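You operate a simulated robot arm through the tools that you are given. There is no shell and no other tool. Be economical: measure what you need, move in short steps, check, and stop when the job is done.

You run a simulated two-armed robot. Do the job below in one go: nothing can be reset, and whatever is moved stays where it is left.

## Task
Seat the teal spool in the loader and wind it on to 30 frames.
Fine: shut the loader lid before you wind.

The check looks at the end state, three seconds after you hand in, the way a careful person would. Anything else that was tipped, shoved, dropped, spilled or broken makes it a failure. A push-on lid holds only when it is set on centred and level and pressed home; a screw cap is set on level and turned clockwise until tight.

## Robot
Two 7-joint arms with two-finger parallel grippers on one trunk, hanging from a carriage that runs on a gantry, over the field with the corners [-221.8, 9.4], [-221.8, -118.6], [8.2, -118.6], [8.2, 9.4] (x, y) and turns from -328 to 360 degrees about z. Base frame: it is fixed where the carriage stands at the start and does not move with it; the origin is on the floor, on the carriage's upright axis, x ahead of it, y to its left, z up. Readings come in cm, degrees, newtons and seconds.
The left shoulder is at the start at [4, 17.3, 157.2], the right one opposite. With the tool pointing down near the work surface each hand reaches from about 10 to 64 cm from the robot's upright axis, wherever it stands, measured 20 degrees to its own side. Places, roughly: loader crank [50, -20, 100]; loader lid [50, -10, 110]; well of the bulk loader [50, -10, 100]. Payload 3.43 kg a hand.
The TCP of each hand is the grasp point between the finger pads, 3 cm short of the fingertips. In the tool frame z runs along the fingers and y along their closing line. Largest opening 9.4 cm; finger width 2.8, thickness 1; the body of the gripper, 5 by 9.6 cm, starts 5.5 cm behind the TCP.
Orientation is that of the tool frame in the base frame, as a unit quaternion [x, y, z, w]. With the fingers straight down and closing along the base's y, the tool's x points along the base's -x, its y along +y and its z along -z.

## Interface
- The arms move only by the tool step_arm. It takes "left_commands", "right_commands" or both (then of equal length, played together; a hand with none holds still); each is text: rows parted by semicolons, each of 6 numbers parted by spaces: the shift along the base's x, y, z in units of 20 mm (1.0 is 20 mm), then the turn, a rotation vector about the base's x, y, z in units of 6 degrees (1.0 is 6 degrees). In form: dx dy dz ax ay az; .... A call has 1 to 8 rows; each row shifts and turns the commanded pose from where the row before left it. "left_gripper" and "right_gripper" are, for a hand that has rows, the opening in per cent of the stroke, from 0 (shut) to 100 (fully open), set as the call begins (left out, the last holds). A call with a number of a shift or a turn outside -1 to 1 is refused whole. Each row takes 0.2 s and may step no farther than 5 cm and 8.6 degrees from the row before; otherwise, or with a gripper value out of range, the whole call is refused. Where a pose cannot be reached the arm comes as near as it can. A force on the tool above 90 N (or 10 N above the force at the start of the call, whichever is more), or a blocked arm, ends the call early, and 0.2 s more pass. Each finger travels about 7.2 cm/s and halts on what it meets, pressing with about 33 N; the grip force reading is that of the motor and also rises with nothing between the fingers. The clock runs only during rows and for 0.2 s after the last one: add rows that do not move to give the fingers time. It gives the time, the measured TCP pose, the force on the tool (base axes), the opening and the grip force at its end, in the units of the frame above (readings bear some noise), with the torque about the TCP (base axes, N m) and any sound that the robot's microphone picked up.
- Cameras (640 x 400 px; columns grow to the right, rows downward): "scene" is now at [17.89, -6.03, 183.06]; the picture's right is [-0.96, -0.29, 0.00], its down [-0.27, 0.89, -0.36] and it looks along [0.11, -0.35, -0.93] (base axes); focal length 263 px, centre (320, 200). "left" rides on the left gripper at [7.6, -1.4, -10.3] in its tool frame; the picture's right is [0.18, 0.98, 0.00], its down [-0.75, 0.14, -0.64] and it looks along [-0.63, 0.12, 0.77] (tool axes); focal length 243 px, centre (320, 200). "right" rides on the right gripper at [7.6, 1.4, -10.2] in its tool frame; the picture's right is [-0.18, 0.98, 0.00], its down [-0.75, -0.14, -0.64] and it looks along [-0.63, -0.12, 0.77] (tool axes); focal length 243 px, centre (320, 200). There is no depth. A picture from a camera that has moved, and an enlarged one, comes with that camera's place and axes in the base frame and with its lens. The place of the scene camera against the robot may be out by one fixed shift of up to 1.2 cm in any direction.
- grab_frame(camera): a new picture of that camera. No time passes.
- raise_lower(by): slides the trunk up (or, below 0, down) by that many cm; the arms and the scene camera ride with it, the base frame stays. It gives what a move gives, with no picture.
- steer(legs): drives the robot by 1 to 6 legs, each [ahead, left, turn to the left] in cm, cm and degrees, along the robot's own axes; the way and the turn of a leg run together, so that a leg with both is an arc; at most 150 cm and 180 degrees a leg. The arms and the cameras ride along, it lands a little off, and it stops where it bumps. It keeps to its track: a leg is cut to what the track allows. It gives what a move gives.
- head_to(pan, tilt): turns the head with the scene camera to pan (to the left, within 86 degrees either way) and tilt (down, from -29 to 69), counted from straight ahead of the robot. It gives what a move gives.
- enlarge(camera, box): a new picture of the part [left, top, right, bottom] of that camera's present view, enlarged. No time passes.
- hand_in(): hands the job in; it is judged then, once.

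Work in short steps. Places have to be worked out from the pictures, the camera data and where the tool is seen: move nearer, look again, correct. Check each grasp and each placing, and mend what went wrong. You have 120 turns and 108 pictures in all, those below and enlarged ones among them. Open the grippers and draw the arms clear of the work before you hand the job in, unless the task says otherwise; then end with one line.

The tools are called by a JSON object that holds its "fn" and its "kwargs". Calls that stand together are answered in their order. step_arm: Moves the arms, as the interface text tells. Its arguments: {"type":"object","properties":{"left_commands":{"type":"string"},"left_gripper":{"type":"number"},"right_commands":{"type":"string"},"right_gripper":{"type":"number"}},"required":[]} The other tools are called the same way: raise_lower (by) slides the trunk up or down; steer (legs) drives the base; head_to (pan, tilt) turns the head that bears the scene camera; grab_frame (camera) takes a picture; enlarge (camera, box) takes an enlarged picture of a part of a camera's view; hand_in () hands the job in.

At the start:

```text
time_s: 0.0
left_tool_pos: [31.72, 4.44, 141.26]
left_tool_rot: [0.0, 1.0, 0.0, 0.001]
left_ft_force: [-0.7, 1.5, 0.0]
left_wrist_torque: [0.01, 0.04, 0.04]
left_width: 9.4
left_grip_force: 0.0
right_tool_pos: [38.2, -37.41, 136.04]
right_tool_rot: [0.0, 1.0, 0.0, 0.0]
right_ft_force: [-0.5, -0.2, -0.2]
right_wrist_torque: [0.02, -0.02, 0.01]
right_width: 9.37
right_grip_force: 0.0
trunk travel left (down, up): [-72.5, 5.6]
robot x, y, heading: [-0.39, -0.13, -0.2]
head pan, tilt: [-73.0, 68.8]
```

scene: 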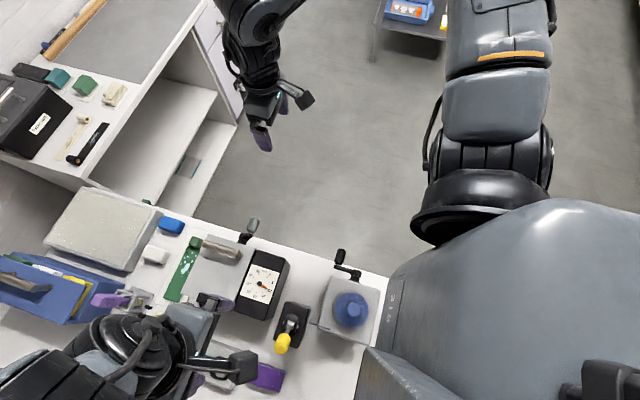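
right: 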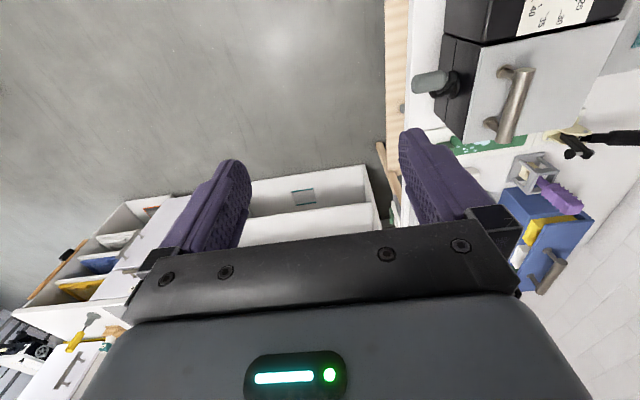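
left: 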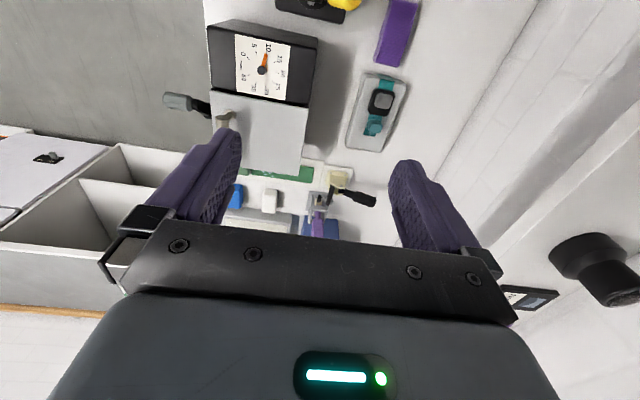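

I look ahead with the scene camera to see the workbench with the loader fully.

{"fn": "head_to", "kwargs": {"pan": -10, "tilt": 60}}

{"fn": "grab_frame", "kwargs": {"camera": "scene"}}

{"fn": "enlarge", "kwargs": {"camera": "left", "box": [160, 0, 480, 240]}}

```text
time_s: 1.3
left_tool_pos: [31.97, 4.42, 141.2]
left_tool_rot: [0.0, 1.0, -0.001, 0.0]
left_ft_force: [1.0, -0.6, 0.7]
left_wrist_torque: [0.0, -0.04, 0.02]
left_width: 9.4
left_grip_force: 0.0
right_tool_pos: [38.26, -37.41, 136.06]
right_tool_rot: [0.0, 1.0, 0.0, 0.0]
right_ft_force: [0.3, 0.3, 0.3]
right_wrist_torque: [-0.01, -0.03, 0.01]
right_width: 9.4
right_grip_force: 0.1
trunk travel left (down, up): [-72.5, 5.6]
robot x, y, heading: [-0.27, -0.04, 0.0]
head pan, tilt: [-10.0, 60.0]
```

```text
104 pictures are left
camera scene: at [22.82, -1.84, 183.99], right [-0.17, -0.98, 0.0], down [-0.85, 0.15, -0.5], along [0.49, -0.09, -0.87], focal length 263 px, centre (320, 200)
```

scene: 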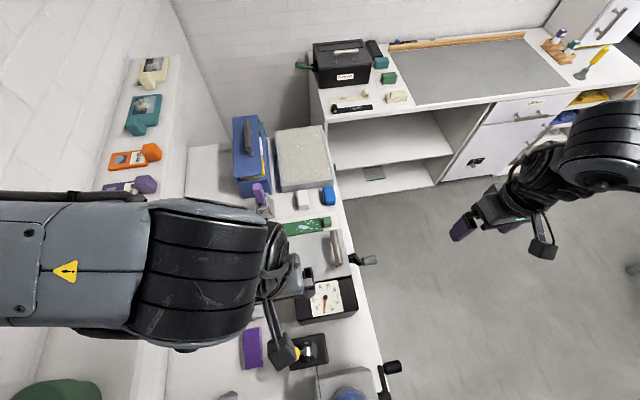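

```text
1.67 times, centred on (320, 120) of left
camera zoom: at [24.27, 3.01, 151.35], right [-0.18, 0.98, 0.0], down [0.75, 0.14, 0.64], along [0.63, 0.12, -0.77], focal length 404 px, centre (320, 333)
```

zoom: 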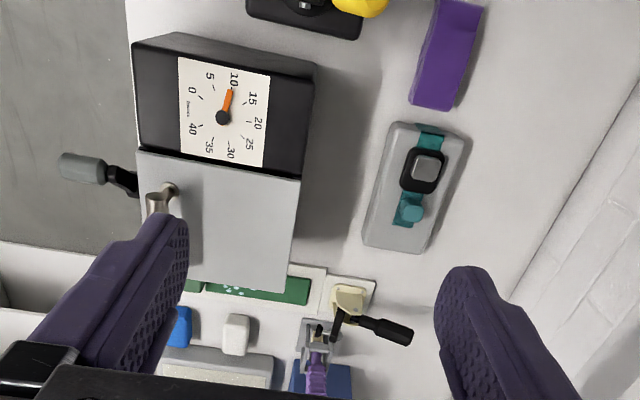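

I zoom on the shelf objects, the far bench and the loader to identify the teal spool.

{"fn": "enlarge", "kwargs": {"camera": "scene", "box": [80, 40, 240, 200]}}

{"fn": "enlarge", "kwargs": {"camera": "scene", "box": [300, 20, 460, 120]}}

{"fn": "enlarge", "kwargs": {"camera": "scene", "box": [210, 160, 410, 400]}}

```text
2.50 times, centred on (160, 120) of scene
camera zoom: at [22.82, -1.84, 183.99], right [-0.17, -0.98, 0.0], down [-0.85, 0.15, -0.5], along [0.49, -0.09, -0.87], focal length 657 px, centre (720, 400)
```

zoom: 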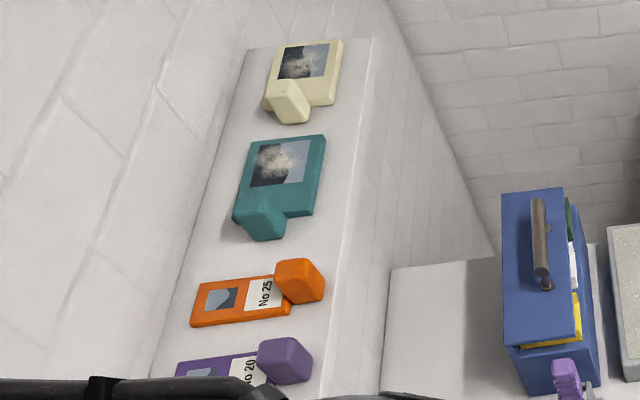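

```text
4.00 times, centred on (380, 70) of scene
camera zoom: at [22.82, -1.84, 183.99], right [-0.17, -0.98, 0.0], down [-0.85, 0.15, -0.5], along [0.49, -0.09, -0.87], focal length 1052 px, centre (80, 720)
```

zoom: 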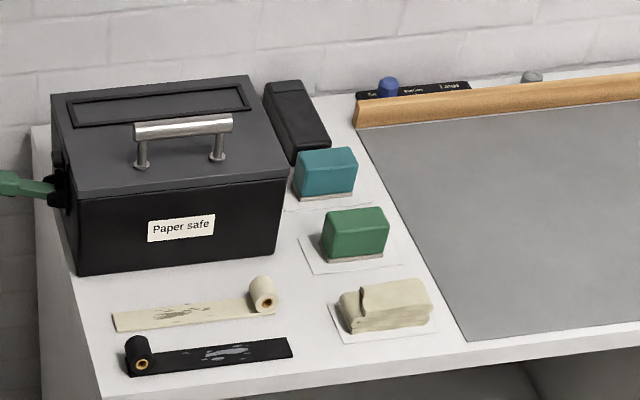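

```text
1.67 times, centred on (310, 280) of scene
camera zoom: at [22.82, -1.84, 183.99], right [-0.17, -0.98, 0.0], down [-0.85, 0.15, -0.5], along [0.49, -0.09, -0.87], focal length 438 px, centre (337, 67)
```

zoom: 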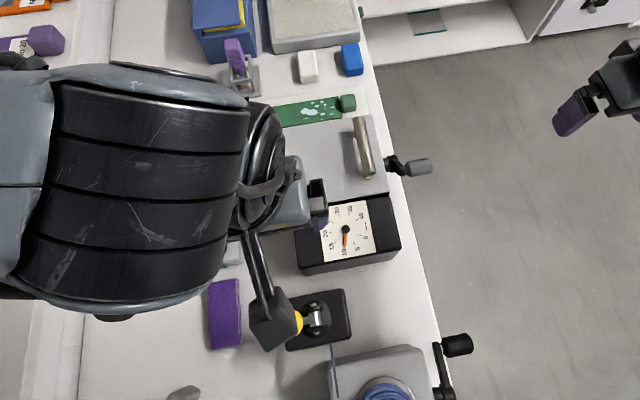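

The teal item on the grey tray beside the loader needs a closer look; I also pan the head to see the rest of the room.

{"fn": "enlarge", "kwargs": {"camera": "left", "box": [320, 50, 430, 170]}}

{"fn": "enlarge", "kwargs": {"camera": "left", "box": [200, 140, 400, 260]}}

{"fn": "head_to", "kwargs": {"pan": 60, "tilt": 45}}

{"fn": "grab_frame", "kwargs": {"camera": "scene"}}

{"fn": "head_to", "kwargs": {"pan": -60, "tilt": 35}}

{"fn": "grab_frame", "kwargs": {"camera": "scene"}}

```text
3.33 times, centred on (375, 110) of left
camera zoom: at [24.27, 3.01, 151.35], right [-0.18, 0.98, 0.0], down [0.75, 0.14, 0.64], along [0.63, 0.12, -0.77], focal length 809 px, centre (137, 500)
```

zoom: 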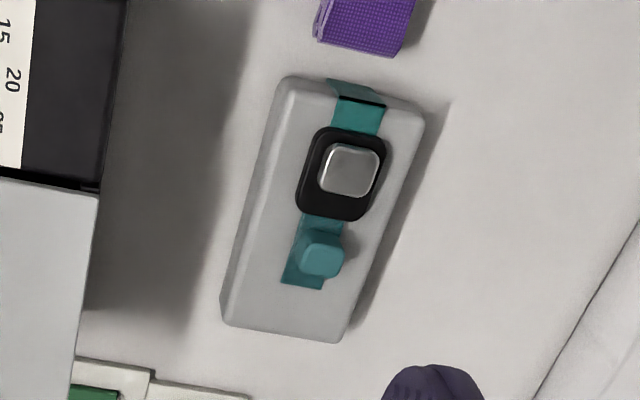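

```text
3.20 times, centred on (300, 200) of left
camera zoom: at [24.27, 3.01, 151.35], right [-0.18, 0.98, 0.0], down [0.75, 0.14, 0.64], along [0.63, 0.12, -0.77], focal length 776 px, centre (384, 200)
```

zoom: 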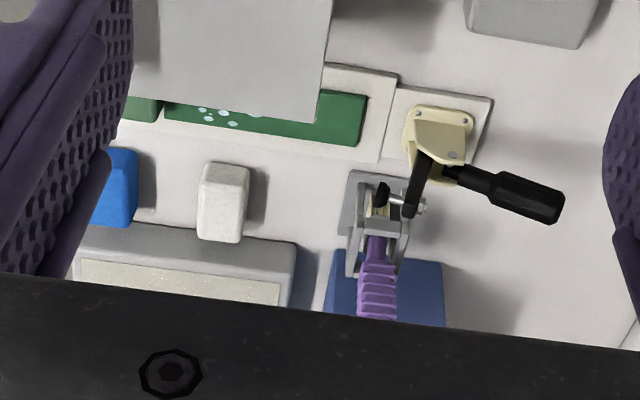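

```text
time_s: 2.7
left_tool_pos: [31.8, 4.3, 141.18]
left_tool_rot: [0.0, 1.0, -0.001, 0.0]
left_ft_force: [-0.4, 0.4, 0.8]
left_wrist_torque: [0.02, 0.0, -0.04]
left_width: 9.4
left_grip_force: 0.0
right_tool_pos: [38.2, -37.41, 136.1]
right_tool_rot: [0.0, 1.0, 0.0, 0.0]
right_ft_force: [0.1, -0.1, -0.2]
right_wrist_torque: [-0.02, 0.0, -0.01]
right_width: 9.41
right_grip_force: 0.0
trunk travel left (down, up): [-72.5, 5.6]
robot x, y, heading: [0.07, -0.03, -0.2]
head pan, tilt: [60.0, 45.0]
```

```text
97 pictures are left
camera scene: at [20.33, 6.36, 185.94], right [0.87, -0.5, 0.0], down [-0.35, -0.61, -0.71], along [0.35, 0.61, -0.71], focal length 263 px, centre (320, 200)
```

scene: 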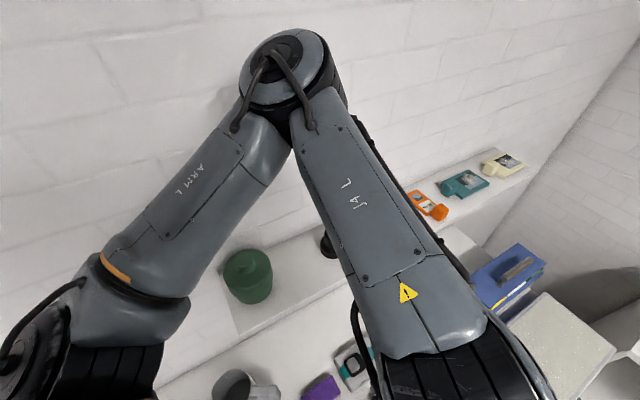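

```text
time_s: 4.7
left_tool_pos: [31.78, 4.37, 141.21]
left_tool_rot: [0.0, 1.0, 0.0, 0.0]
left_ft_force: [-0.3, -0.2, 1.0]
left_wrist_torque: [0.0, -0.02, 0.01]
left_width: 9.4
left_grip_force: 0.0
right_tool_pos: [38.21, -37.29, 136.13]
right_tool_rot: [-0.001, 1.0, 0.0, 0.0]
right_ft_force: [0.0, 0.2, -0.3]
right_wrist_torque: [0.02, -0.01, 0.0]
right_width: 9.42
right_grip_force: 0.1
trunk travel left (down, up): [-72.5, 5.6]
robot x, y, heading: [0.21, 0.11, 0.1]
head pan, tilt: [-60.0, 35.0]
```

```text
96 pictures are left
camera scene: at [20.67, -8.3, 187.42], right [-0.87, -0.5, 0.0], down [-0.29, 0.5, -0.82], along [0.41, -0.71, -0.57], focal length 263 px, centre (320, 200)
```

scene: 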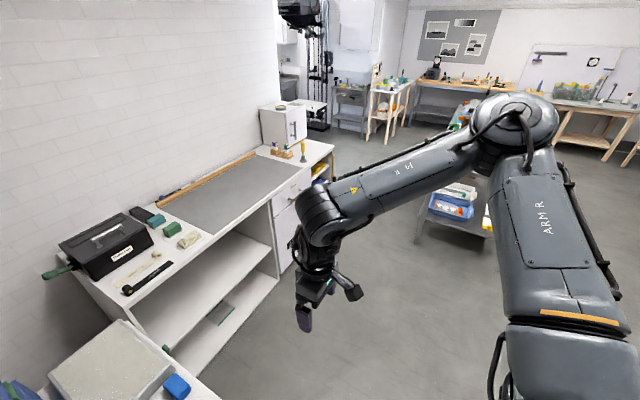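

I zoom on the carts and look to the far right and behind for the spool.

{"fn": "enlarge", "kwargs": {"camera": "scene", "box": [260, 70, 500, 240]}}

{"fn": "enlarge", "kwargs": {"camera": "scene", "box": [400, 0, 640, 150]}}

{"fn": "head_to", "kwargs": {"pan": -86, "tilt": 35}}

{"fn": "grab_frame", "kwargs": {"camera": "scene"}}

```text
2.35 times, centred on (380, 155) of scene
camera zoom: at [20.67, -8.3, 187.42], right [-0.87, -0.5, 0.0], down [-0.29, 0.5, -0.82], along [0.41, -0.71, -0.57], focal length 619 px, centre (179, 306)
```

zoom: 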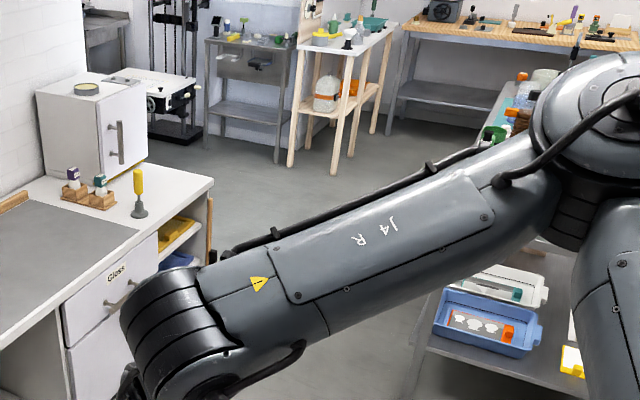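

```text
2.67 times, centred on (520, 75) of scene
camera zoom: at [20.67, -8.3, 187.42], right [-0.87, -0.5, 0.0], down [-0.29, 0.5, -0.82], along [0.41, -0.71, -0.57], focal length 701 px, centre (-213, 533)
```

zoom: 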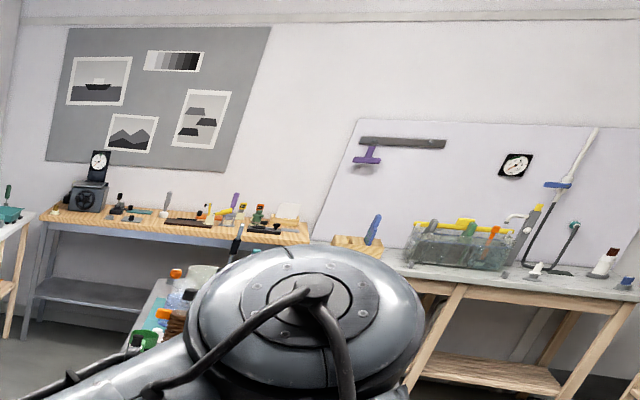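

```text
time_s: 5.6
left_tool_pos: [31.75, 4.47, 141.29]
left_tool_rot: [0.0, 1.0, 0.0, 0.0]
left_ft_force: [0.3, -0.4, 1.1]
left_wrist_torque: [0.02, 0.02, 0.0]
left_width: 9.41
left_grip_force: 0.0
right_tool_pos: [38.21, -37.39, 136.09]
right_tool_rot: [0.0, 1.0, 0.0, 0.0]
right_ft_force: [-0.4, 0.2, -0.2]
right_wrist_torque: [-0.01, -0.02, 0.0]
right_width: 9.4
right_grip_force: 0.0
trunk travel left (down, up): [-72.5, 5.6]
robot x, y, heading: [0.03, 0.35, 0.1]
head pan, tilt: [-85.9, 35.0]
```

```text
93 pictures are left
camera scene: at [16.89, -9.46, 187.42], right [-1.0, -0.07, 0.0], down [-0.04, 0.57, -0.82], along [0.06, -0.82, -0.57], focal length 263 px, centre (320, 200)
```

scene: 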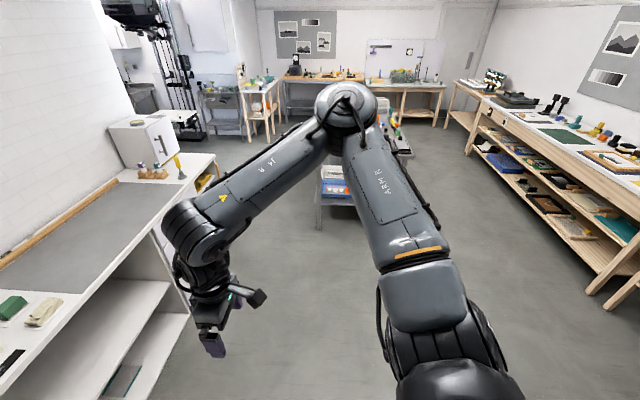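

The spool isn't obvious; I move the left hand outward to uncover the bench and let its camera see the left part.

{"fn": "step_arm", "kwargs": {"left_commands": "0 1 0 0 0 0;0 1 0 0 0 0;0 1 0 0 0 0;0 1 0 0 0 0;-0.5 1 0 0 0 0;-0.5 1 0 0 0 0;-0.5 1 0 0 0 0;-0.5 1 0 0 0 0"}}

{"fn": "grab_frame", "kwargs": {"camera": "left"}}

{"fn": "head_to", "kwargs": {"pan": -15, "tilt": 65}}

{"fn": "grab_frame", "kwargs": {"camera": "scene"}}

```text
time_s: 7.4
left_tool_pos: [28.8, 12.87, 140.64]
left_tool_rot: [0.067, 0.997, 0.027, 0.008]
left_ft_force: [-0.6, -0.9, -0.5]
left_wrist_torque: [-0.01, 0.0, 0.02]
left_width: 9.38
left_grip_force: 0.0
left hand out of reach, approached as far as the arm can: row 7, 8
right_tool_pos: [37.34, -38.81, 135.84]
right_tool_rot: [0.005, 1.0, -0.004, -0.002]
right_ft_force: [0.4, -0.1, 0.2]
right_wrist_torque: [0.01, 0.04, 0.0]
right_width: 9.4
right_grip_force: 0.1
trunk travel left (down, up): [-72.5, 5.6]
robot x, y, heading: [-0.01, -0.34, -0.1]
head pan, tilt: [-85.9, 35.0]
stopped in row 8 (left hand): the arm was blocked; the commanded pose is now the measured one
```

```text
92 pictures are left
camera left: at [20.85, 11.97, 150.58], right [-0.05, 1.0, 0.05], down [0.75, 0.01, 0.66], along [0.66, 0.07, -0.75], focal length 243 px, centre (320, 200)
```

left: 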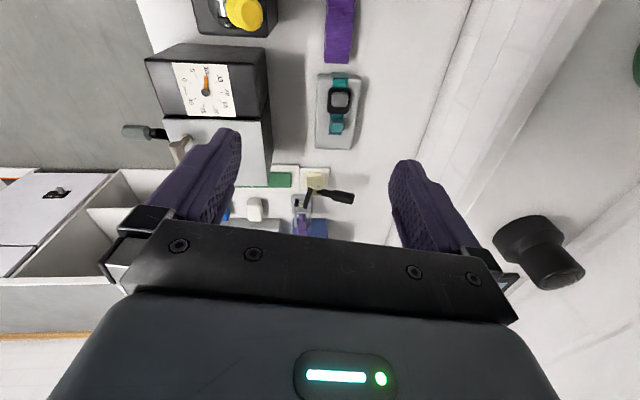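

```text
time_s: 8.8
left_tool_pos: [28.69, 12.82, 140.74]
left_tool_rot: [0.066, 0.997, 0.025, 0.006]
left_ft_force: [-0.5, 0.6, -0.1]
left_wrist_torque: [-0.01, 0.0, -0.01]
left_width: 9.4
left_grip_force: 0.1
right_tool_pos: [37.64, -38.98, 136.39]
right_tool_rot: [0.004, 1.0, -0.005, -0.001]
right_ft_force: [0.9, -0.4, -0.6]
right_wrist_torque: [0.02, 0.0, -0.03]
right_width: 9.41
right_grip_force: 0.1
trunk travel left (down, up): [-72.5, 5.6]
robot x, y, heading: [-0.32, -0.53, -0.5]
head pan, tilt: [-15.0, 65.0]
```

```text
91 pictures are left
camera scene: at [21.97, -3.16, 183.37], right [-0.27, -0.96, 0.01], down [-0.87, 0.24, -0.42], along [0.41, -0.12, -0.91], focal length 263 px, centre (320, 200)
```

scene: 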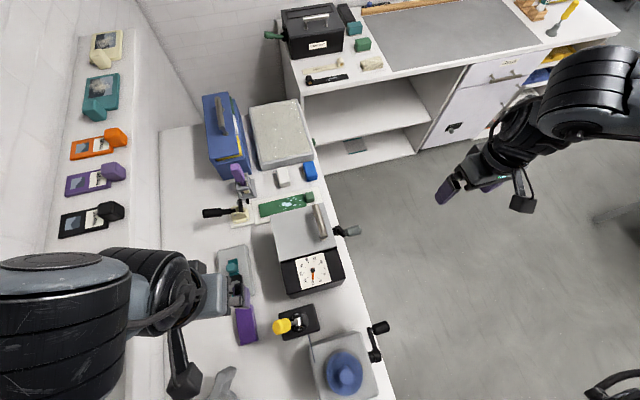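

The left elbow probably met the wall, so I'll bring that arm back. Zooming on the shelf items first.

{"fn": "enlarge", "kwargs": {"camera": "scene", "box": [50, 20, 150, 120]}}

{"fn": "enlarge", "kwargs": {"camera": "scene", "box": [50, 120, 150, 250]}}

{"fn": "enlarge", "kwargs": {"camera": "scene", "box": [190, 80, 370, 200]}}

{"fn": "step_arm", "kwargs": {"left_commands": "0 -1 0 0 0 0;0 -1 0 0 0 0;0 -1 0 0 0 0;0 -1 0 0 0 0;0 -1 0 0 0 0;0 -1 0 0 0 0"}}

```text
4.00 times, centred on (100, 70) of scene
camera zoom: at [21.97, -3.16, 183.37], right [-0.27, -0.96, 0.01], down [-0.87, 0.24, -0.42], along [0.41, -0.12, -0.91], focal length 1052 px, centre (1200, 720)
```

zoom: 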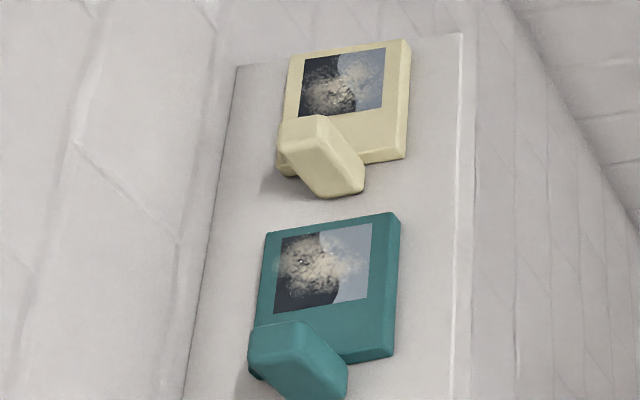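

```text
3.08 times, centred on (100, 185) of scene
camera zoom: at [21.97, -3.16, 183.37], right [-0.27, -0.96, 0.01], down [-0.87, 0.24, -0.42], along [0.41, -0.12, -0.91], focal length 809 px, centre (997, 246)
```

zoom: 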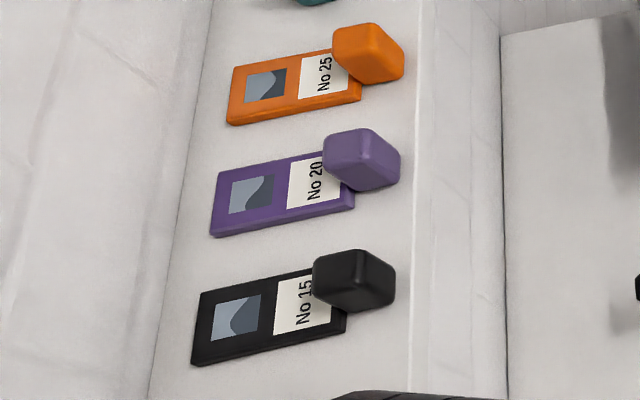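

```text
3.33 times, centred on (280, 140) of scene
camera zoom: at [21.97, -3.16, 183.37], right [-0.27, -0.96, 0.01], down [-0.87, 0.24, -0.42], along [0.41, -0.12, -0.91], focal length 876 px, centre (453, 400)
```

zoom: 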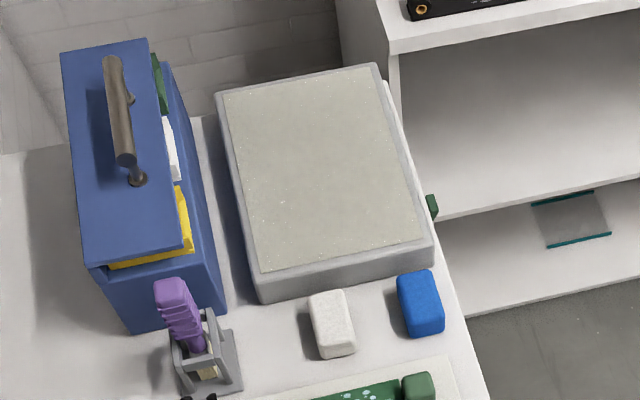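

```text
time_s: 10.2
left_tool_pos: [28.89, 1.81, 140.94]
left_tool_rot: [0.062, 0.998, 0.029, 0.008]
left_ft_force: [-0.2, 0.6, 0.7]
left_wrist_torque: [-0.03, 0.02, 0.0]
left_width: 9.42
left_grip_force: 0.1
right_tool_pos: [37.84, -37.92, 136.11]
right_tool_rot: [0.003, 1.0, 0.0, 0.001]
right_ft_force: [-0.5, -0.3, -1.0]
right_wrist_torque: [0.0, -0.02, -0.01]
right_width: 9.38
right_grip_force: 0.1
trunk travel left (down, up): [-72.5, 5.6]
robot x, y, heading: [0.06, -0.36, -0.6]
head pan, tilt: [-15.0, 65.0]
```

I lower the left hand slightly to view the tray item closely.

{"fn": "step_arm", "kwargs": {"left_commands": "0 0.7 -1 0 0 0;0 0.7 -1 0 0 0;0 0.7 -1 0 0 0;0 0.7 -1 0 0 0;0 0 -1 0 0 0;0 0 -1 0 0 0"}}

{"fn": "enlarge", "kwargs": {"camera": "left", "box": [280, 0, 520, 170]}}

{"fn": "enlarge", "kwargs": {"camera": "scene", "box": [200, 160, 380, 280]}}

```text
time_s: 11.7
left_tool_pos: [28.98, 7.42, 129.02]
left_tool_rot: [0.062, 0.998, 0.029, 0.008]
left_ft_force: [-0.8, -0.1, -0.1]
left_wrist_torque: [0.0, 0.01, 0.02]
left_width: 9.41
left_grip_force: 0.2
right_tool_pos: [37.95, -37.95, 136.06]
right_tool_rot: [0.004, 1.0, 0.0, -0.001]
right_ft_force: [-0.3, 0.6, -0.9]
right_wrist_torque: [-0.01, 0.01, -0.02]
right_width: 9.42
right_grip_force: 0.2
trunk travel left (down, up): [-72.5, 5.6]
robot x, y, heading: [-0.13, -0.28, -0.5]
head pan, tilt: [-15.0, 65.0]
```

```text
2.35 times, centred on (400, 85) of left
camera zoom: at [21.16, 6.5, 139.08], right [-0.06, 1.0, 0.05], down [0.75, 0.01, 0.66], along [0.66, 0.08, -0.75], focal length 571 px, centre (132, 471)
```

zoom: 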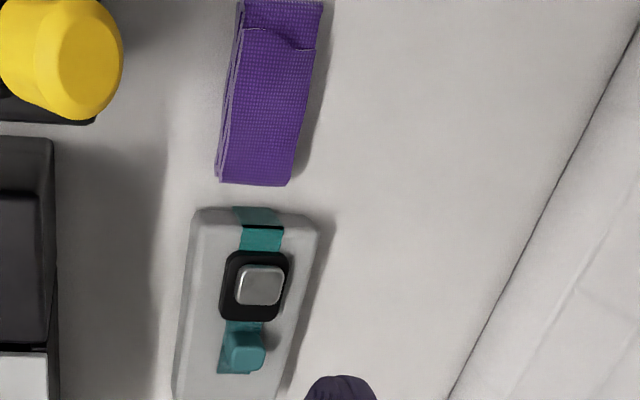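

```text
3.33 times, centred on (290, 220) of scene
camera zoom: at [22.05, -2.68, 183.44], right [-0.27, -0.96, 0.0], down [-0.87, 0.24, -0.42], along [0.41, -0.11, -0.91], focal length 876 px, centre (420, 133)
```

zoom: 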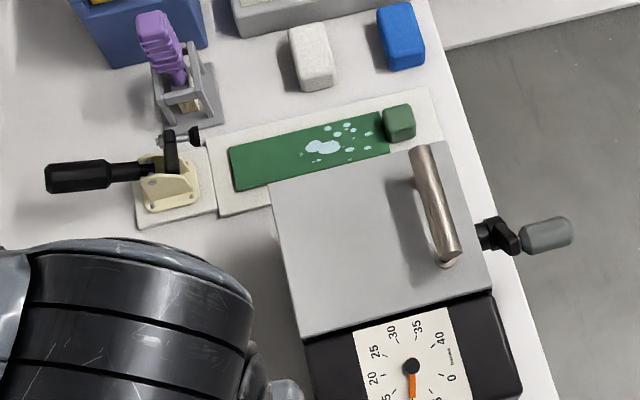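

The item on the tray is not clearly a spool. I look around to the left/behind and then forward-up for other candidates.

{"fn": "head_to", "kwargs": {"pan": 86, "tilt": 40}}

{"fn": "grab_frame", "kwargs": {"camera": "scene"}}

{"fn": "head_to", "kwargs": {"pan": -86, "tilt": 30}}

{"fn": "enlarge", "kwargs": {"camera": "scene", "box": [440, 80, 640, 260]}}

{"fn": "enlarge", "kwargs": {"camera": "scene", "box": [180, 60, 440, 230]}}

```text
time_s: 13.4
left_tool_pos: [29.03, 7.42, 129.11]
left_tool_rot: [0.062, 0.998, 0.029, 0.008]
left_ft_force: [0.3, -0.7, -0.1]
left_wrist_torque: [0.03, -0.02, 0.0]
left_width: 9.4
left_grip_force: 0.1
right_tool_pos: [37.82, -37.93, 136.13]
right_tool_rot: [0.003, 1.0, 0.0, 0.0]
right_ft_force: [0.8, 0.4, 0.0]
right_wrist_torque: [0.03, 0.01, 0.0]
right_width: 9.41
right_grip_force: 0.0
trunk travel left (down, up): [-72.5, 5.6]
robot x, y, heading: [-0.33, -0.39, -0.6]
head pan, tilt: [85.9, 40.0]
```

```text
85 pictures are left
camera scene: at [16.86, 7.41, 186.67], right [1.0, -0.08, 0.0], down [-0.05, -0.64, -0.77], along [0.06, 0.76, -0.64], focal length 263 px, centre (320, 200)
```

scene: 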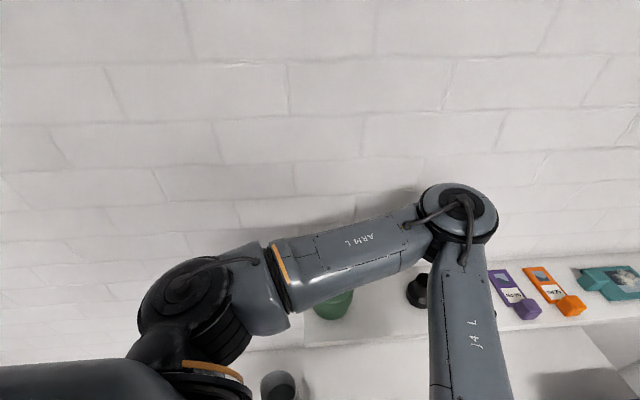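

```text
time_s: 16.0
left_tool_pos: [29.1, 7.52, 129.16]
left_tool_rot: [0.062, 0.998, 0.028, 0.009]
left_ft_force: [-0.1, 0.1, -1.2]
left_wrist_torque: [0.03, 0.0, 0.0]
left_width: 9.4
left_grip_force: 0.0
right_tool_pos: [37.76, -37.92, 136.18]
right_tool_rot: [0.003, 1.0, 0.001, 0.0]
right_ft_force: [0.3, 0.2, 0.0]
right_wrist_torque: [0.01, 0.03, -0.01]
right_width: 9.42
right_grip_force: 0.0
trunk travel left (down, up): [-72.5, 5.6]
robot x, y, heading: [0.11, -0.47, -0.2]
head pan, tilt: [-85.9, 30.0]
```

```text
2.22 times, centred on (540, 170) of scene
camera zoom: at [16.78, -10.09, 188.2], right [-1.0, -0.06, 0.0], down [-0.03, 0.5, -0.87], along [0.06, -0.86, -0.5], focal length 584 px, centre (-169, 267)
```

zoom: 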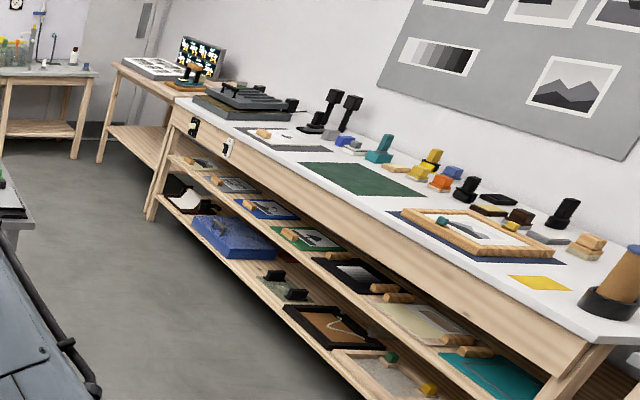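

```text
2.35 times, centred on (310, 145) of scene
camera zoom: at [16.78, -10.09, 188.2], right [-1.0, -0.06, 0.0], down [-0.03, 0.5, -0.87], along [0.06, -0.86, -0.5], focal length 619 px, centre (344, 329)
```

zoom: 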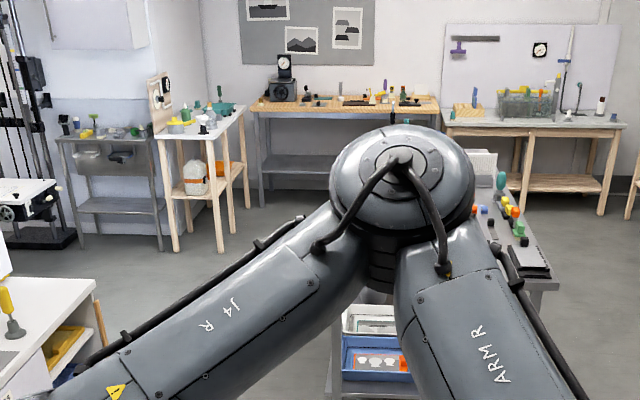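

By triangulation most other props (far bench, cart) are out of reach, so the spool must be near this bench or behind the robot. I raise the trunk, back off and turn right to look behind.

{"fn": "raise_lower", "kwargs": {"by": 5}}

{"fn": "steer", "kwargs": {"legs": [[-40, 0, 0], [0, 0, -90]]}}

{"fn": "grab_frame", "kwargs": {"camera": "scene"}}

{"fn": "head_to", "kwargs": {"pan": -45, "tilt": 35}}

{"fn": "grab_frame", "kwargs": {"camera": "scene"}}

```text
time_s: 16.9
left_tool_pos: [29.01, 7.54, 134.26]
left_tool_rot: [0.062, 0.998, 0.03, 0.008]
left_ft_force: [-0.7, -0.9, 0.4]
left_wrist_torque: [0.04, -0.02, -0.02]
left_width: 9.38
left_grip_force: 0.1
right_tool_pos: [37.83, -37.96, 141.13]
right_tool_rot: [0.003, 1.0, 0.0, 0.0]
right_ft_force: [-0.1, 0.0, 0.0]
right_wrist_torque: [-0.02, 0.0, -0.02]
right_width: 9.41
right_grip_force: 0.2
trunk travel left (down, up): [-77.5, 0.6]
robot x, y, heading: [0.12, -0.13, -0.4]
head pan, tilt: [-85.9, 30.0]
```

```text
time_s: 23.2
left_tool_pos: [-31.99, -29.08, 134.02]
left_tool_rot: [0.746, 0.666, 0.015, 0.027]
left_ft_force: [-0.6, 0.4, 0.4]
left_wrist_torque: [-0.01, -0.02, -0.02]
left_width: 9.39
left_grip_force: 0.1
right_tool_pos: [-77.37, -38.34, 141.03]
right_tool_rot: [0.705, 0.709, 0.0, 0.0]
right_ft_force: [0.2, 0.8, -0.9]
right_wrist_torque: [0.03, 0.03, 0.03]
right_width: 9.39
right_grip_force: 0.1
trunk travel left (down, up): [-77.5, 0.6]
robot x, y, heading: [-40.06, -0.24, -89.9]
head pan, tilt: [-85.9, 30.0]
```

```text
82 pictures are left
camera scene: at [-48.79, -17.39, 193.2], right [-0.08, 1.0, 0.0], down [0.5, 0.04, -0.87], along [-0.86, -0.07, -0.5], focal length 263 px, centre (320, 200)
```

scene: 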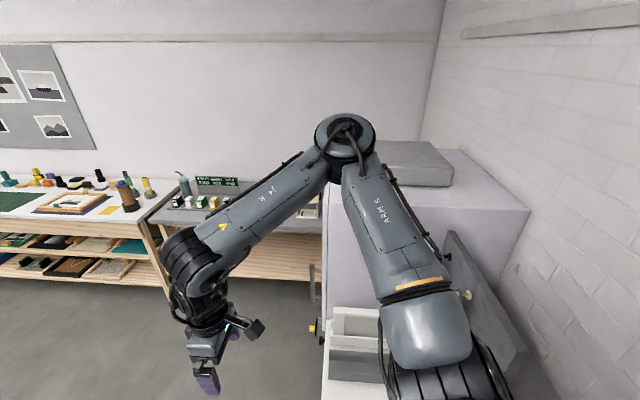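

```text
time_s: 24.3
left_tool_pos: [-31.9, -29.02, 134.14]
left_tool_rot: [0.746, 0.666, 0.014, 0.025]
left_ft_force: [-0.5, -0.2, 0.1]
left_wrist_torque: [0.01, 0.01, -0.04]
left_width: 9.38
left_grip_force: 0.0
right_tool_pos: [-77.31, -38.43, 141.05]
right_tool_rot: [0.705, 0.709, -0.001, 0.0]
right_ft_force: [-0.2, 0.1, -0.3]
right_wrist_torque: [0.01, -0.04, 0.0]
right_width: 9.37
right_grip_force: 0.2
trunk travel left (down, up): [-77.5, 0.6]
robot x, y, heading: [-40.22, 0.29, -89.7]
head pan, tilt: [-45.0, 35.0]
```

```text
81 pictures are left
camera scene: at [-45.97, -22.95, 192.42], right [-0.71, 0.7, 0.0], down [0.4, 0.41, -0.82], along [-0.58, -0.58, -0.57], focal length 263 px, centre (320, 200)
```

scene: 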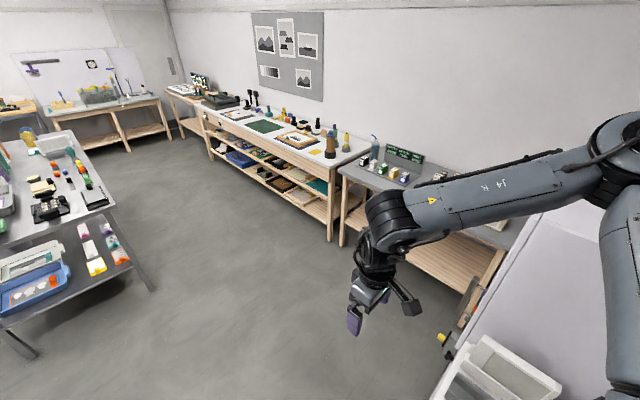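

There's a grey bench behind with a sign and small coloured items; I zoom on it and on the white cabinet.

{"fn": "enlarge", "kwargs": {"camera": "scene", "box": [335, 125, 455, 205]}}

{"fn": "head_to", "kwargs": {"pan": -75, "tilt": 55}}

{"fn": "grab_frame", "kwargs": {"camera": "scene"}}

```text
5.00 times, centred on (395, 165) of scene
camera zoom: at [-45.97, -22.95, 192.42], right [-0.71, 0.7, 0.0], down [0.4, 0.41, -0.82], along [-0.58, -0.58, -0.57], focal length 1314 px, centre (-55, 375)
```

zoom: 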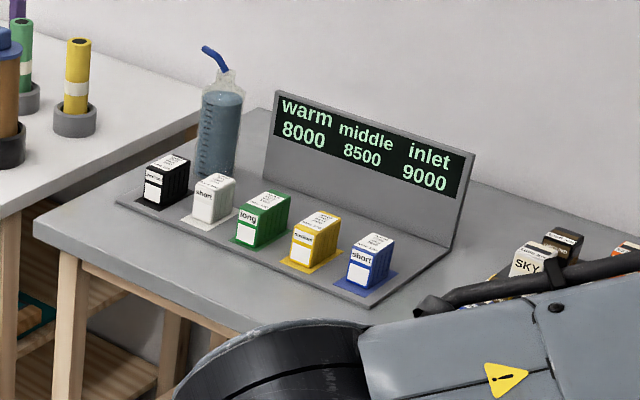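

```text
time_s: 25.3
left_tool_pos: [-31.96, -28.9, 134.04]
left_tool_rot: [0.746, 0.666, 0.015, 0.025]
left_ft_force: [-0.7, 0.5, 0.0]
left_wrist_torque: [0.02, 0.0, -0.04]
left_width: 9.4
left_grip_force: 0.2
right_tool_pos: [-77.36, -38.29, 141.09]
right_tool_rot: [0.705, 0.709, 0.0, 0.0]
right_ft_force: [0.0, -0.6, -0.4]
right_wrist_torque: [0.03, 0.01, -0.02]
right_width: 9.37
right_grip_force: 0.0
trunk travel left (down, up): [-77.5, 0.6]
robot x, y, heading: [-40.22, 0.05, -89.6]
head pan, tilt: [-75.0, 55.0]
```

```text
79 pictures are left
camera scene: at [-46.72, -18.61, 189.6], right [-0.26, 0.96, 0.0], down [0.79, 0.22, -0.57], along [-0.55, -0.15, -0.82], focal length 263 px, centre (320, 200)
```

scene: 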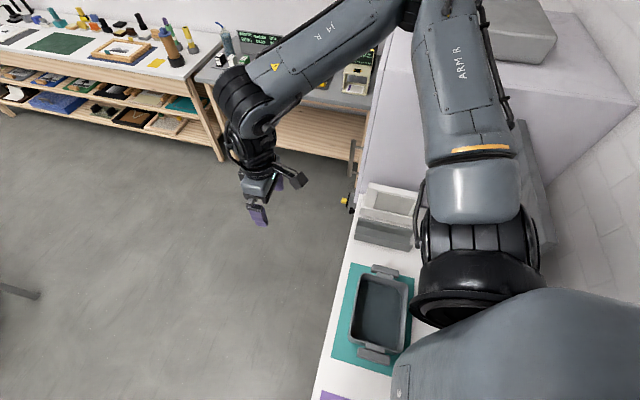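

The bench continues behind along the wall. I turn further to face along it.

{"fn": "steer", "kwargs": {"legs": [[0, 0, -75]]}}

{"fn": "head_to", "kwargs": {"pan": -20, "tilt": 58}}

{"fn": "grab_frame", "kwargs": {"camera": "scene"}}

{"fn": "grab_frame", "kwargs": {"camera": "right"}}

```text
time_s: 28.4
left_tool_pos: [-63.21, -20.91, 134.22]
left_tool_rot: [0.986, 0.161, -0.003, 0.032]
left_ft_force: [-0.2, 0.0, 0.5]
left_wrist_torque: [0.03, -0.03, -0.02]
left_width: 9.42
left_grip_force: 0.1
right_tool_pos: [-91.48, 14.35, 141.68]
right_tool_rot: [0.97, 0.24, -0.022, 0.019]
right_ft_force: [-4.7, -30.6, -14.7]
right_wrist_torque: [-0.65, -0.21, 0.67]
right_width: 8.0
right_grip_force: 0.0
trunk travel left (down, up): [-77.5, 0.6]
robot x, y, heading: [-40.29, -0.54, -155.1]
head pan, tilt: [-75.0, 55.0]
stopped in leg 1: the robot was blocked; the commanded pose is now the measured one
```

```text
time_s: 29.7
left_tool_pos: [-63.4, -20.86, 134.35]
left_tool_rot: [0.987, 0.16, -0.003, 0.034]
left_ft_force: [-0.9, 0.1, 0.2]
left_wrist_torque: [0.02, 0.03, 0.01]
left_width: 9.42
left_grip_force: 0.0
right_tool_pos: [-91.61, 14.5, 141.55]
right_tool_rot: [0.971, 0.238, -0.022, 0.018]
right_ft_force: [0.0, -31.7, -3.5]
right_wrist_torque: [-0.02, -0.03, 0.36]
right_width: 7.78
right_grip_force: 0.1
trunk travel left (down, up): [-77.5, 0.6]
robot x, y, heading: [-40.62, -0.5, -154.9]
head pan, tilt: [-20.0, 58.0]
```

```text
78 pictures are left
camera scene: at [-61.5, -9.01, 189.29], right [-0.09, 1.0, -0.01], down [0.84, 0.07, -0.53], along [-0.53, -0.05, -0.85], focal length 263 px, centre (320, 200)
```

scene: 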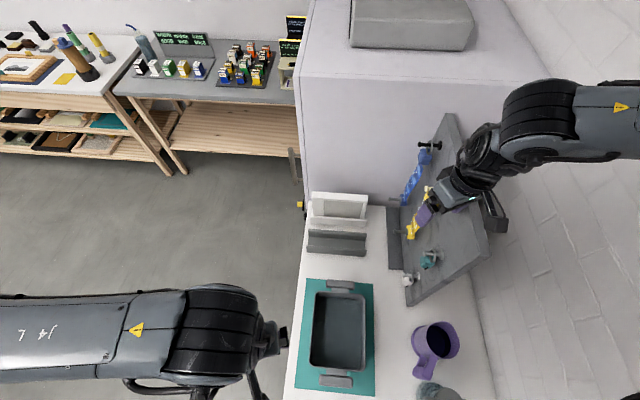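

```text
77 pictures are left
camera right: at [-83.71, 17.12, 151.54], right [0.29, -0.96, 0.04], down [-0.71, -0.19, 0.68], along [-0.64, -0.22, -0.74], focal length 243 px, centre (320, 200)
```

right: 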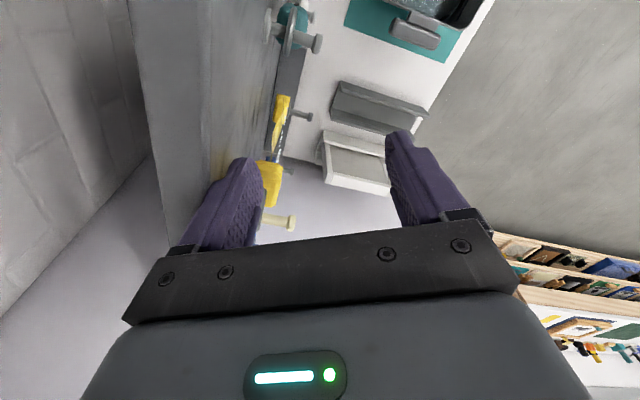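

The right fingers touched a leaning pegboard which holds coloured items (including a teal one). I turn back left carefully to release contact.

{"fn": "steer", "kwargs": {"legs": [[0, 0, 15]]}}

{"fn": "head_to", "kwargs": {"pan": -35, "tilt": 58}}

{"fn": "grab_frame", "kwargs": {"camera": "scene"}}

```text
time_s: 31.0
left_tool_pos: [-57.5, -25.46, 134.24]
left_tool_rot: [0.957, 0.288, 0.002, 0.03]
left_ft_force: [0.1, -0.2, -0.7]
left_wrist_torque: [0.02, 0.01, 0.01]
left_width: 9.39
left_grip_force: 0.1
right_tool_pos: [-93.87, 1.55, 141.65]
right_tool_rot: [0.932, 0.363, -0.018, 0.016]
right_ft_force: [0.4, -0.2, 0.5]
right_wrist_torque: [-0.04, 0.02, -0.02]
right_width: 9.41
right_grip_force: 0.0
trunk travel left (down, up): [-77.5, 0.6]
robot x, y, heading: [-40.29, -0.75, -140.1]
head pan, tilt: [-20.0, 58.0]
```

```text
time_s: 31.7
left_tool_pos: [-57.44, -25.52, 134.19]
left_tool_rot: [0.957, 0.287, 0.001, 0.03]
left_ft_force: [0.2, 0.7, -0.2]
left_wrist_torque: [0.01, 0.01, 0.02]
left_width: 9.41
left_grip_force: 0.0
right_tool_pos: [-93.86, 1.42, 141.75]
right_tool_rot: [0.932, 0.361, -0.018, 0.015]
right_ft_force: [0.1, 0.7, 0.5]
right_wrist_torque: [0.01, 0.01, 0.01]
right_width: 9.4
right_grip_force: 0.0
trunk travel left (down, up): [-77.5, 0.6]
robot x, y, heading: [-40.47, -0.84, -139.8]
head pan, tilt: [-35.0, 58.0]
```

```text
76 pictures are left
camera scene: at [-59.25, -12.26, 189.23], right [-0.09, 1.0, 0.0], down [0.84, 0.08, -0.53], along [-0.53, -0.05, -0.85], focal length 263 px, centre (320, 200)
```

scene: 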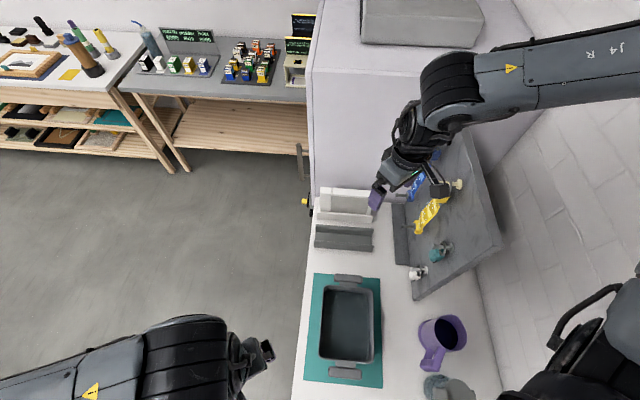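

The pegboard stands. I zoom on its teal item and the items around.

{"fn": "enlarge", "kwargs": {"camera": "scene", "box": [370, 150, 510, 310]}}

{"fn": "enlarge", "kwargs": {"camera": "scene", "box": [290, 260, 500, 400]}}

{"fn": "enlarge", "kwargs": {"camera": "scene", "box": [210, 10, 330, 90]}}

```text
2.50 times, centred on (440, 230) of scene
camera zoom: at [-59.25, -12.26, 189.23], right [-0.09, 1.0, 0.0], down [0.84, 0.08, -0.53], along [-0.53, -0.05, -0.85], focal length 657 px, centre (20, 125)
```

zoom: 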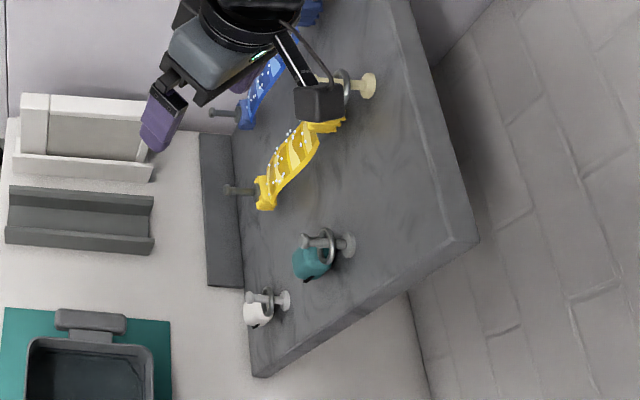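

```text
2.86 times, centred on (395, 330) of scene
camera zoom: at [-59.25, -12.26, 189.23], right [-0.09, 1.0, 0.0], down [0.84, 0.08, -0.53], along [-0.53, -0.05, -0.85], focal length 751 px, centre (106, -171)
```

zoom: 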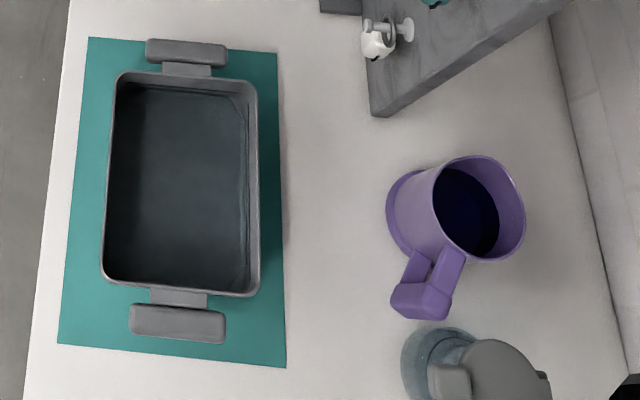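

```text
5.00 times, centred on (270, 50) of scene
camera zoom: at [-59.25, -12.26, 189.23], right [-0.09, 1.0, 0.0], down [0.84, 0.08, -0.53], along [-0.53, -0.05, -0.85], focal length 1314 px, centre (570, 950)
```

zoom: 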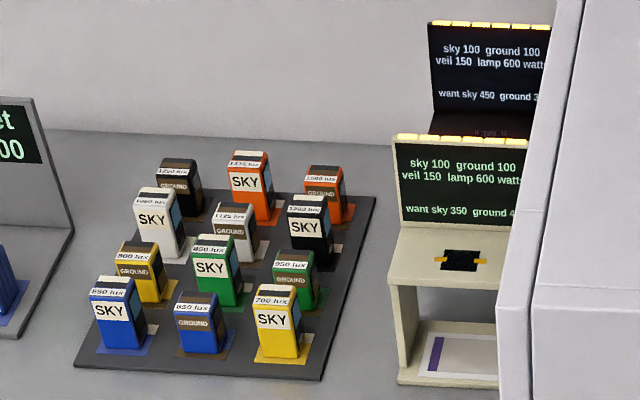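

Those are film clips. I drive to y=-60 and face the bench to view its whole length.

{"fn": "steer", "kwargs": {"legs": [[38.6, 46, 0], [0, 0, 120], [0, 0, 100]]}}

{"fn": "head_to", "kwargs": {"pan": 0, "tilt": 50}}

{"fn": "grab_frame", "kwargs": {"camera": "scene"}}

```text
time_s: 44.3
left_tool_pos: [-42.25, -30.28, 134.07]
left_tool_rot: [-0.588, 0.809, 0.028, -0.01]
left_ft_force: [0.5, -0.6, -0.7]
left_wrist_torque: [0.01, 0.01, 0.01]
left_width: 9.39
left_grip_force: 0.0
right_tool_pos: [3.0, -28.82, 141.76]
right_tool_rot: [-0.648, 0.761, 0.02, 0.011]
right_ft_force: [-0.4, -0.4, 0.2]
right_wrist_torque: [-0.04, 0.01, 0.02]
right_width: 9.43
right_grip_force: 0.0
trunk travel left (down, up): [-77.5, 0.6]
robot x, y, heading: [-39.91, -60.12, 78.6]
head pan, tilt: [-35.0, 58.0]
```

```text
time_s: 45.3
left_tool_pos: [-42.24, -30.37, 134.13]
left_tool_rot: [-0.587, 0.809, 0.027, -0.012]
left_ft_force: [0.5, 0.7, 1.0]
left_wrist_torque: [-0.05, -0.02, -0.02]
left_width: 9.41
left_grip_force: 0.1
right_tool_pos: [3.13, -28.81, 141.73]
right_tool_rot: [-0.649, 0.76, 0.02, 0.012]
right_ft_force: [-0.4, 0.3, 0.0]
right_wrist_torque: [-0.01, 0.01, 0.02]
right_width: 9.4
right_grip_force: 0.1
trunk travel left (down, up): [-77.5, 0.6]
robot x, y, heading: [-40.07, -60.27, 78.7]
head pan, tilt: [0.0, 50.0]
```

```text
72 pictures are left
camera scene: at [-35.22, -37.88, 190.25], right [0.98, -0.2, 0.0], down [-0.15, -0.75, -0.64], along [0.13, 0.63, -0.77], focal length 263 px, centre (320, 200)
```

scene: 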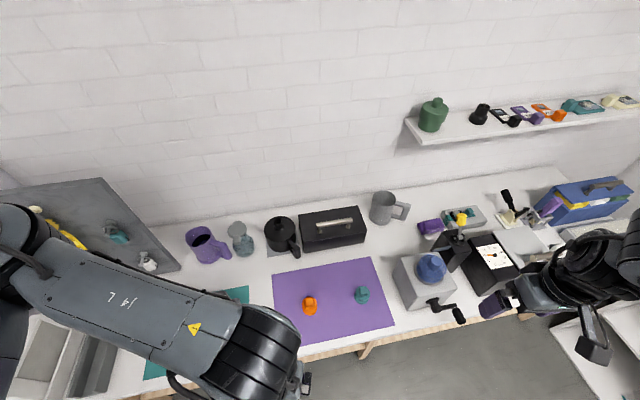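

Found: a purple mat with an orange and a teal small item. I zoom in on them.

{"fn": "enlarge", "kwargs": {"camera": "scene", "box": [260, 250, 420, 350]}}

{"fn": "enlarge", "kwargs": {"camera": "scene", "box": [390, 180, 600, 340]}}

```text
4.00 times, centred on (340, 300) of scene
camera zoom: at [-35.22, -37.88, 190.25], right [0.98, -0.2, 0.0], down [-0.15, -0.75, -0.64], along [0.13, 0.63, -0.77], focal length 1052 px, centre (240, -200)
```

zoom: 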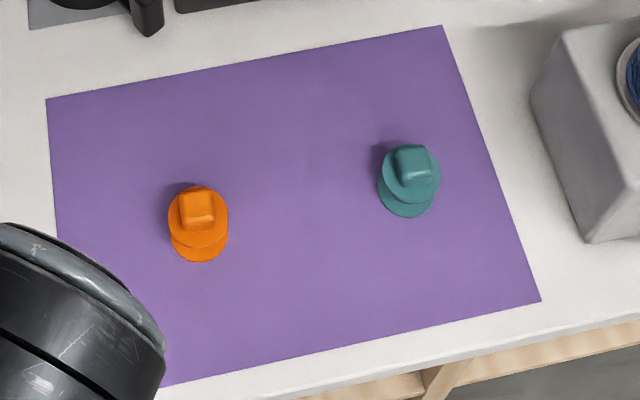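

```text
2.50 times, centred on (495, 260) of scene
camera zoom: at [-35.22, -37.88, 190.25], right [0.98, -0.2, 0.0], down [-0.15, -0.75, -0.64], along [0.13, 0.63, -0.77], focal length 657 px, centre (-118, 50)
```

zoom: 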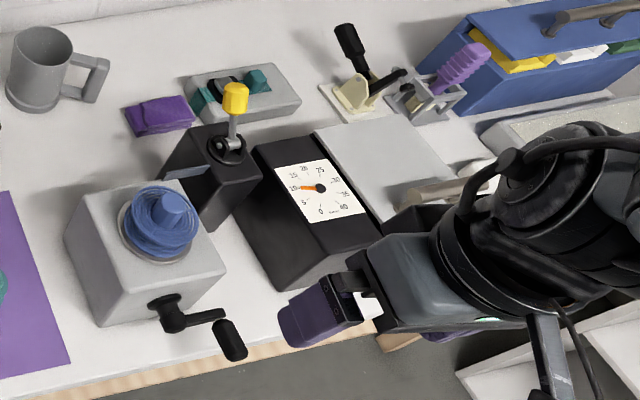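

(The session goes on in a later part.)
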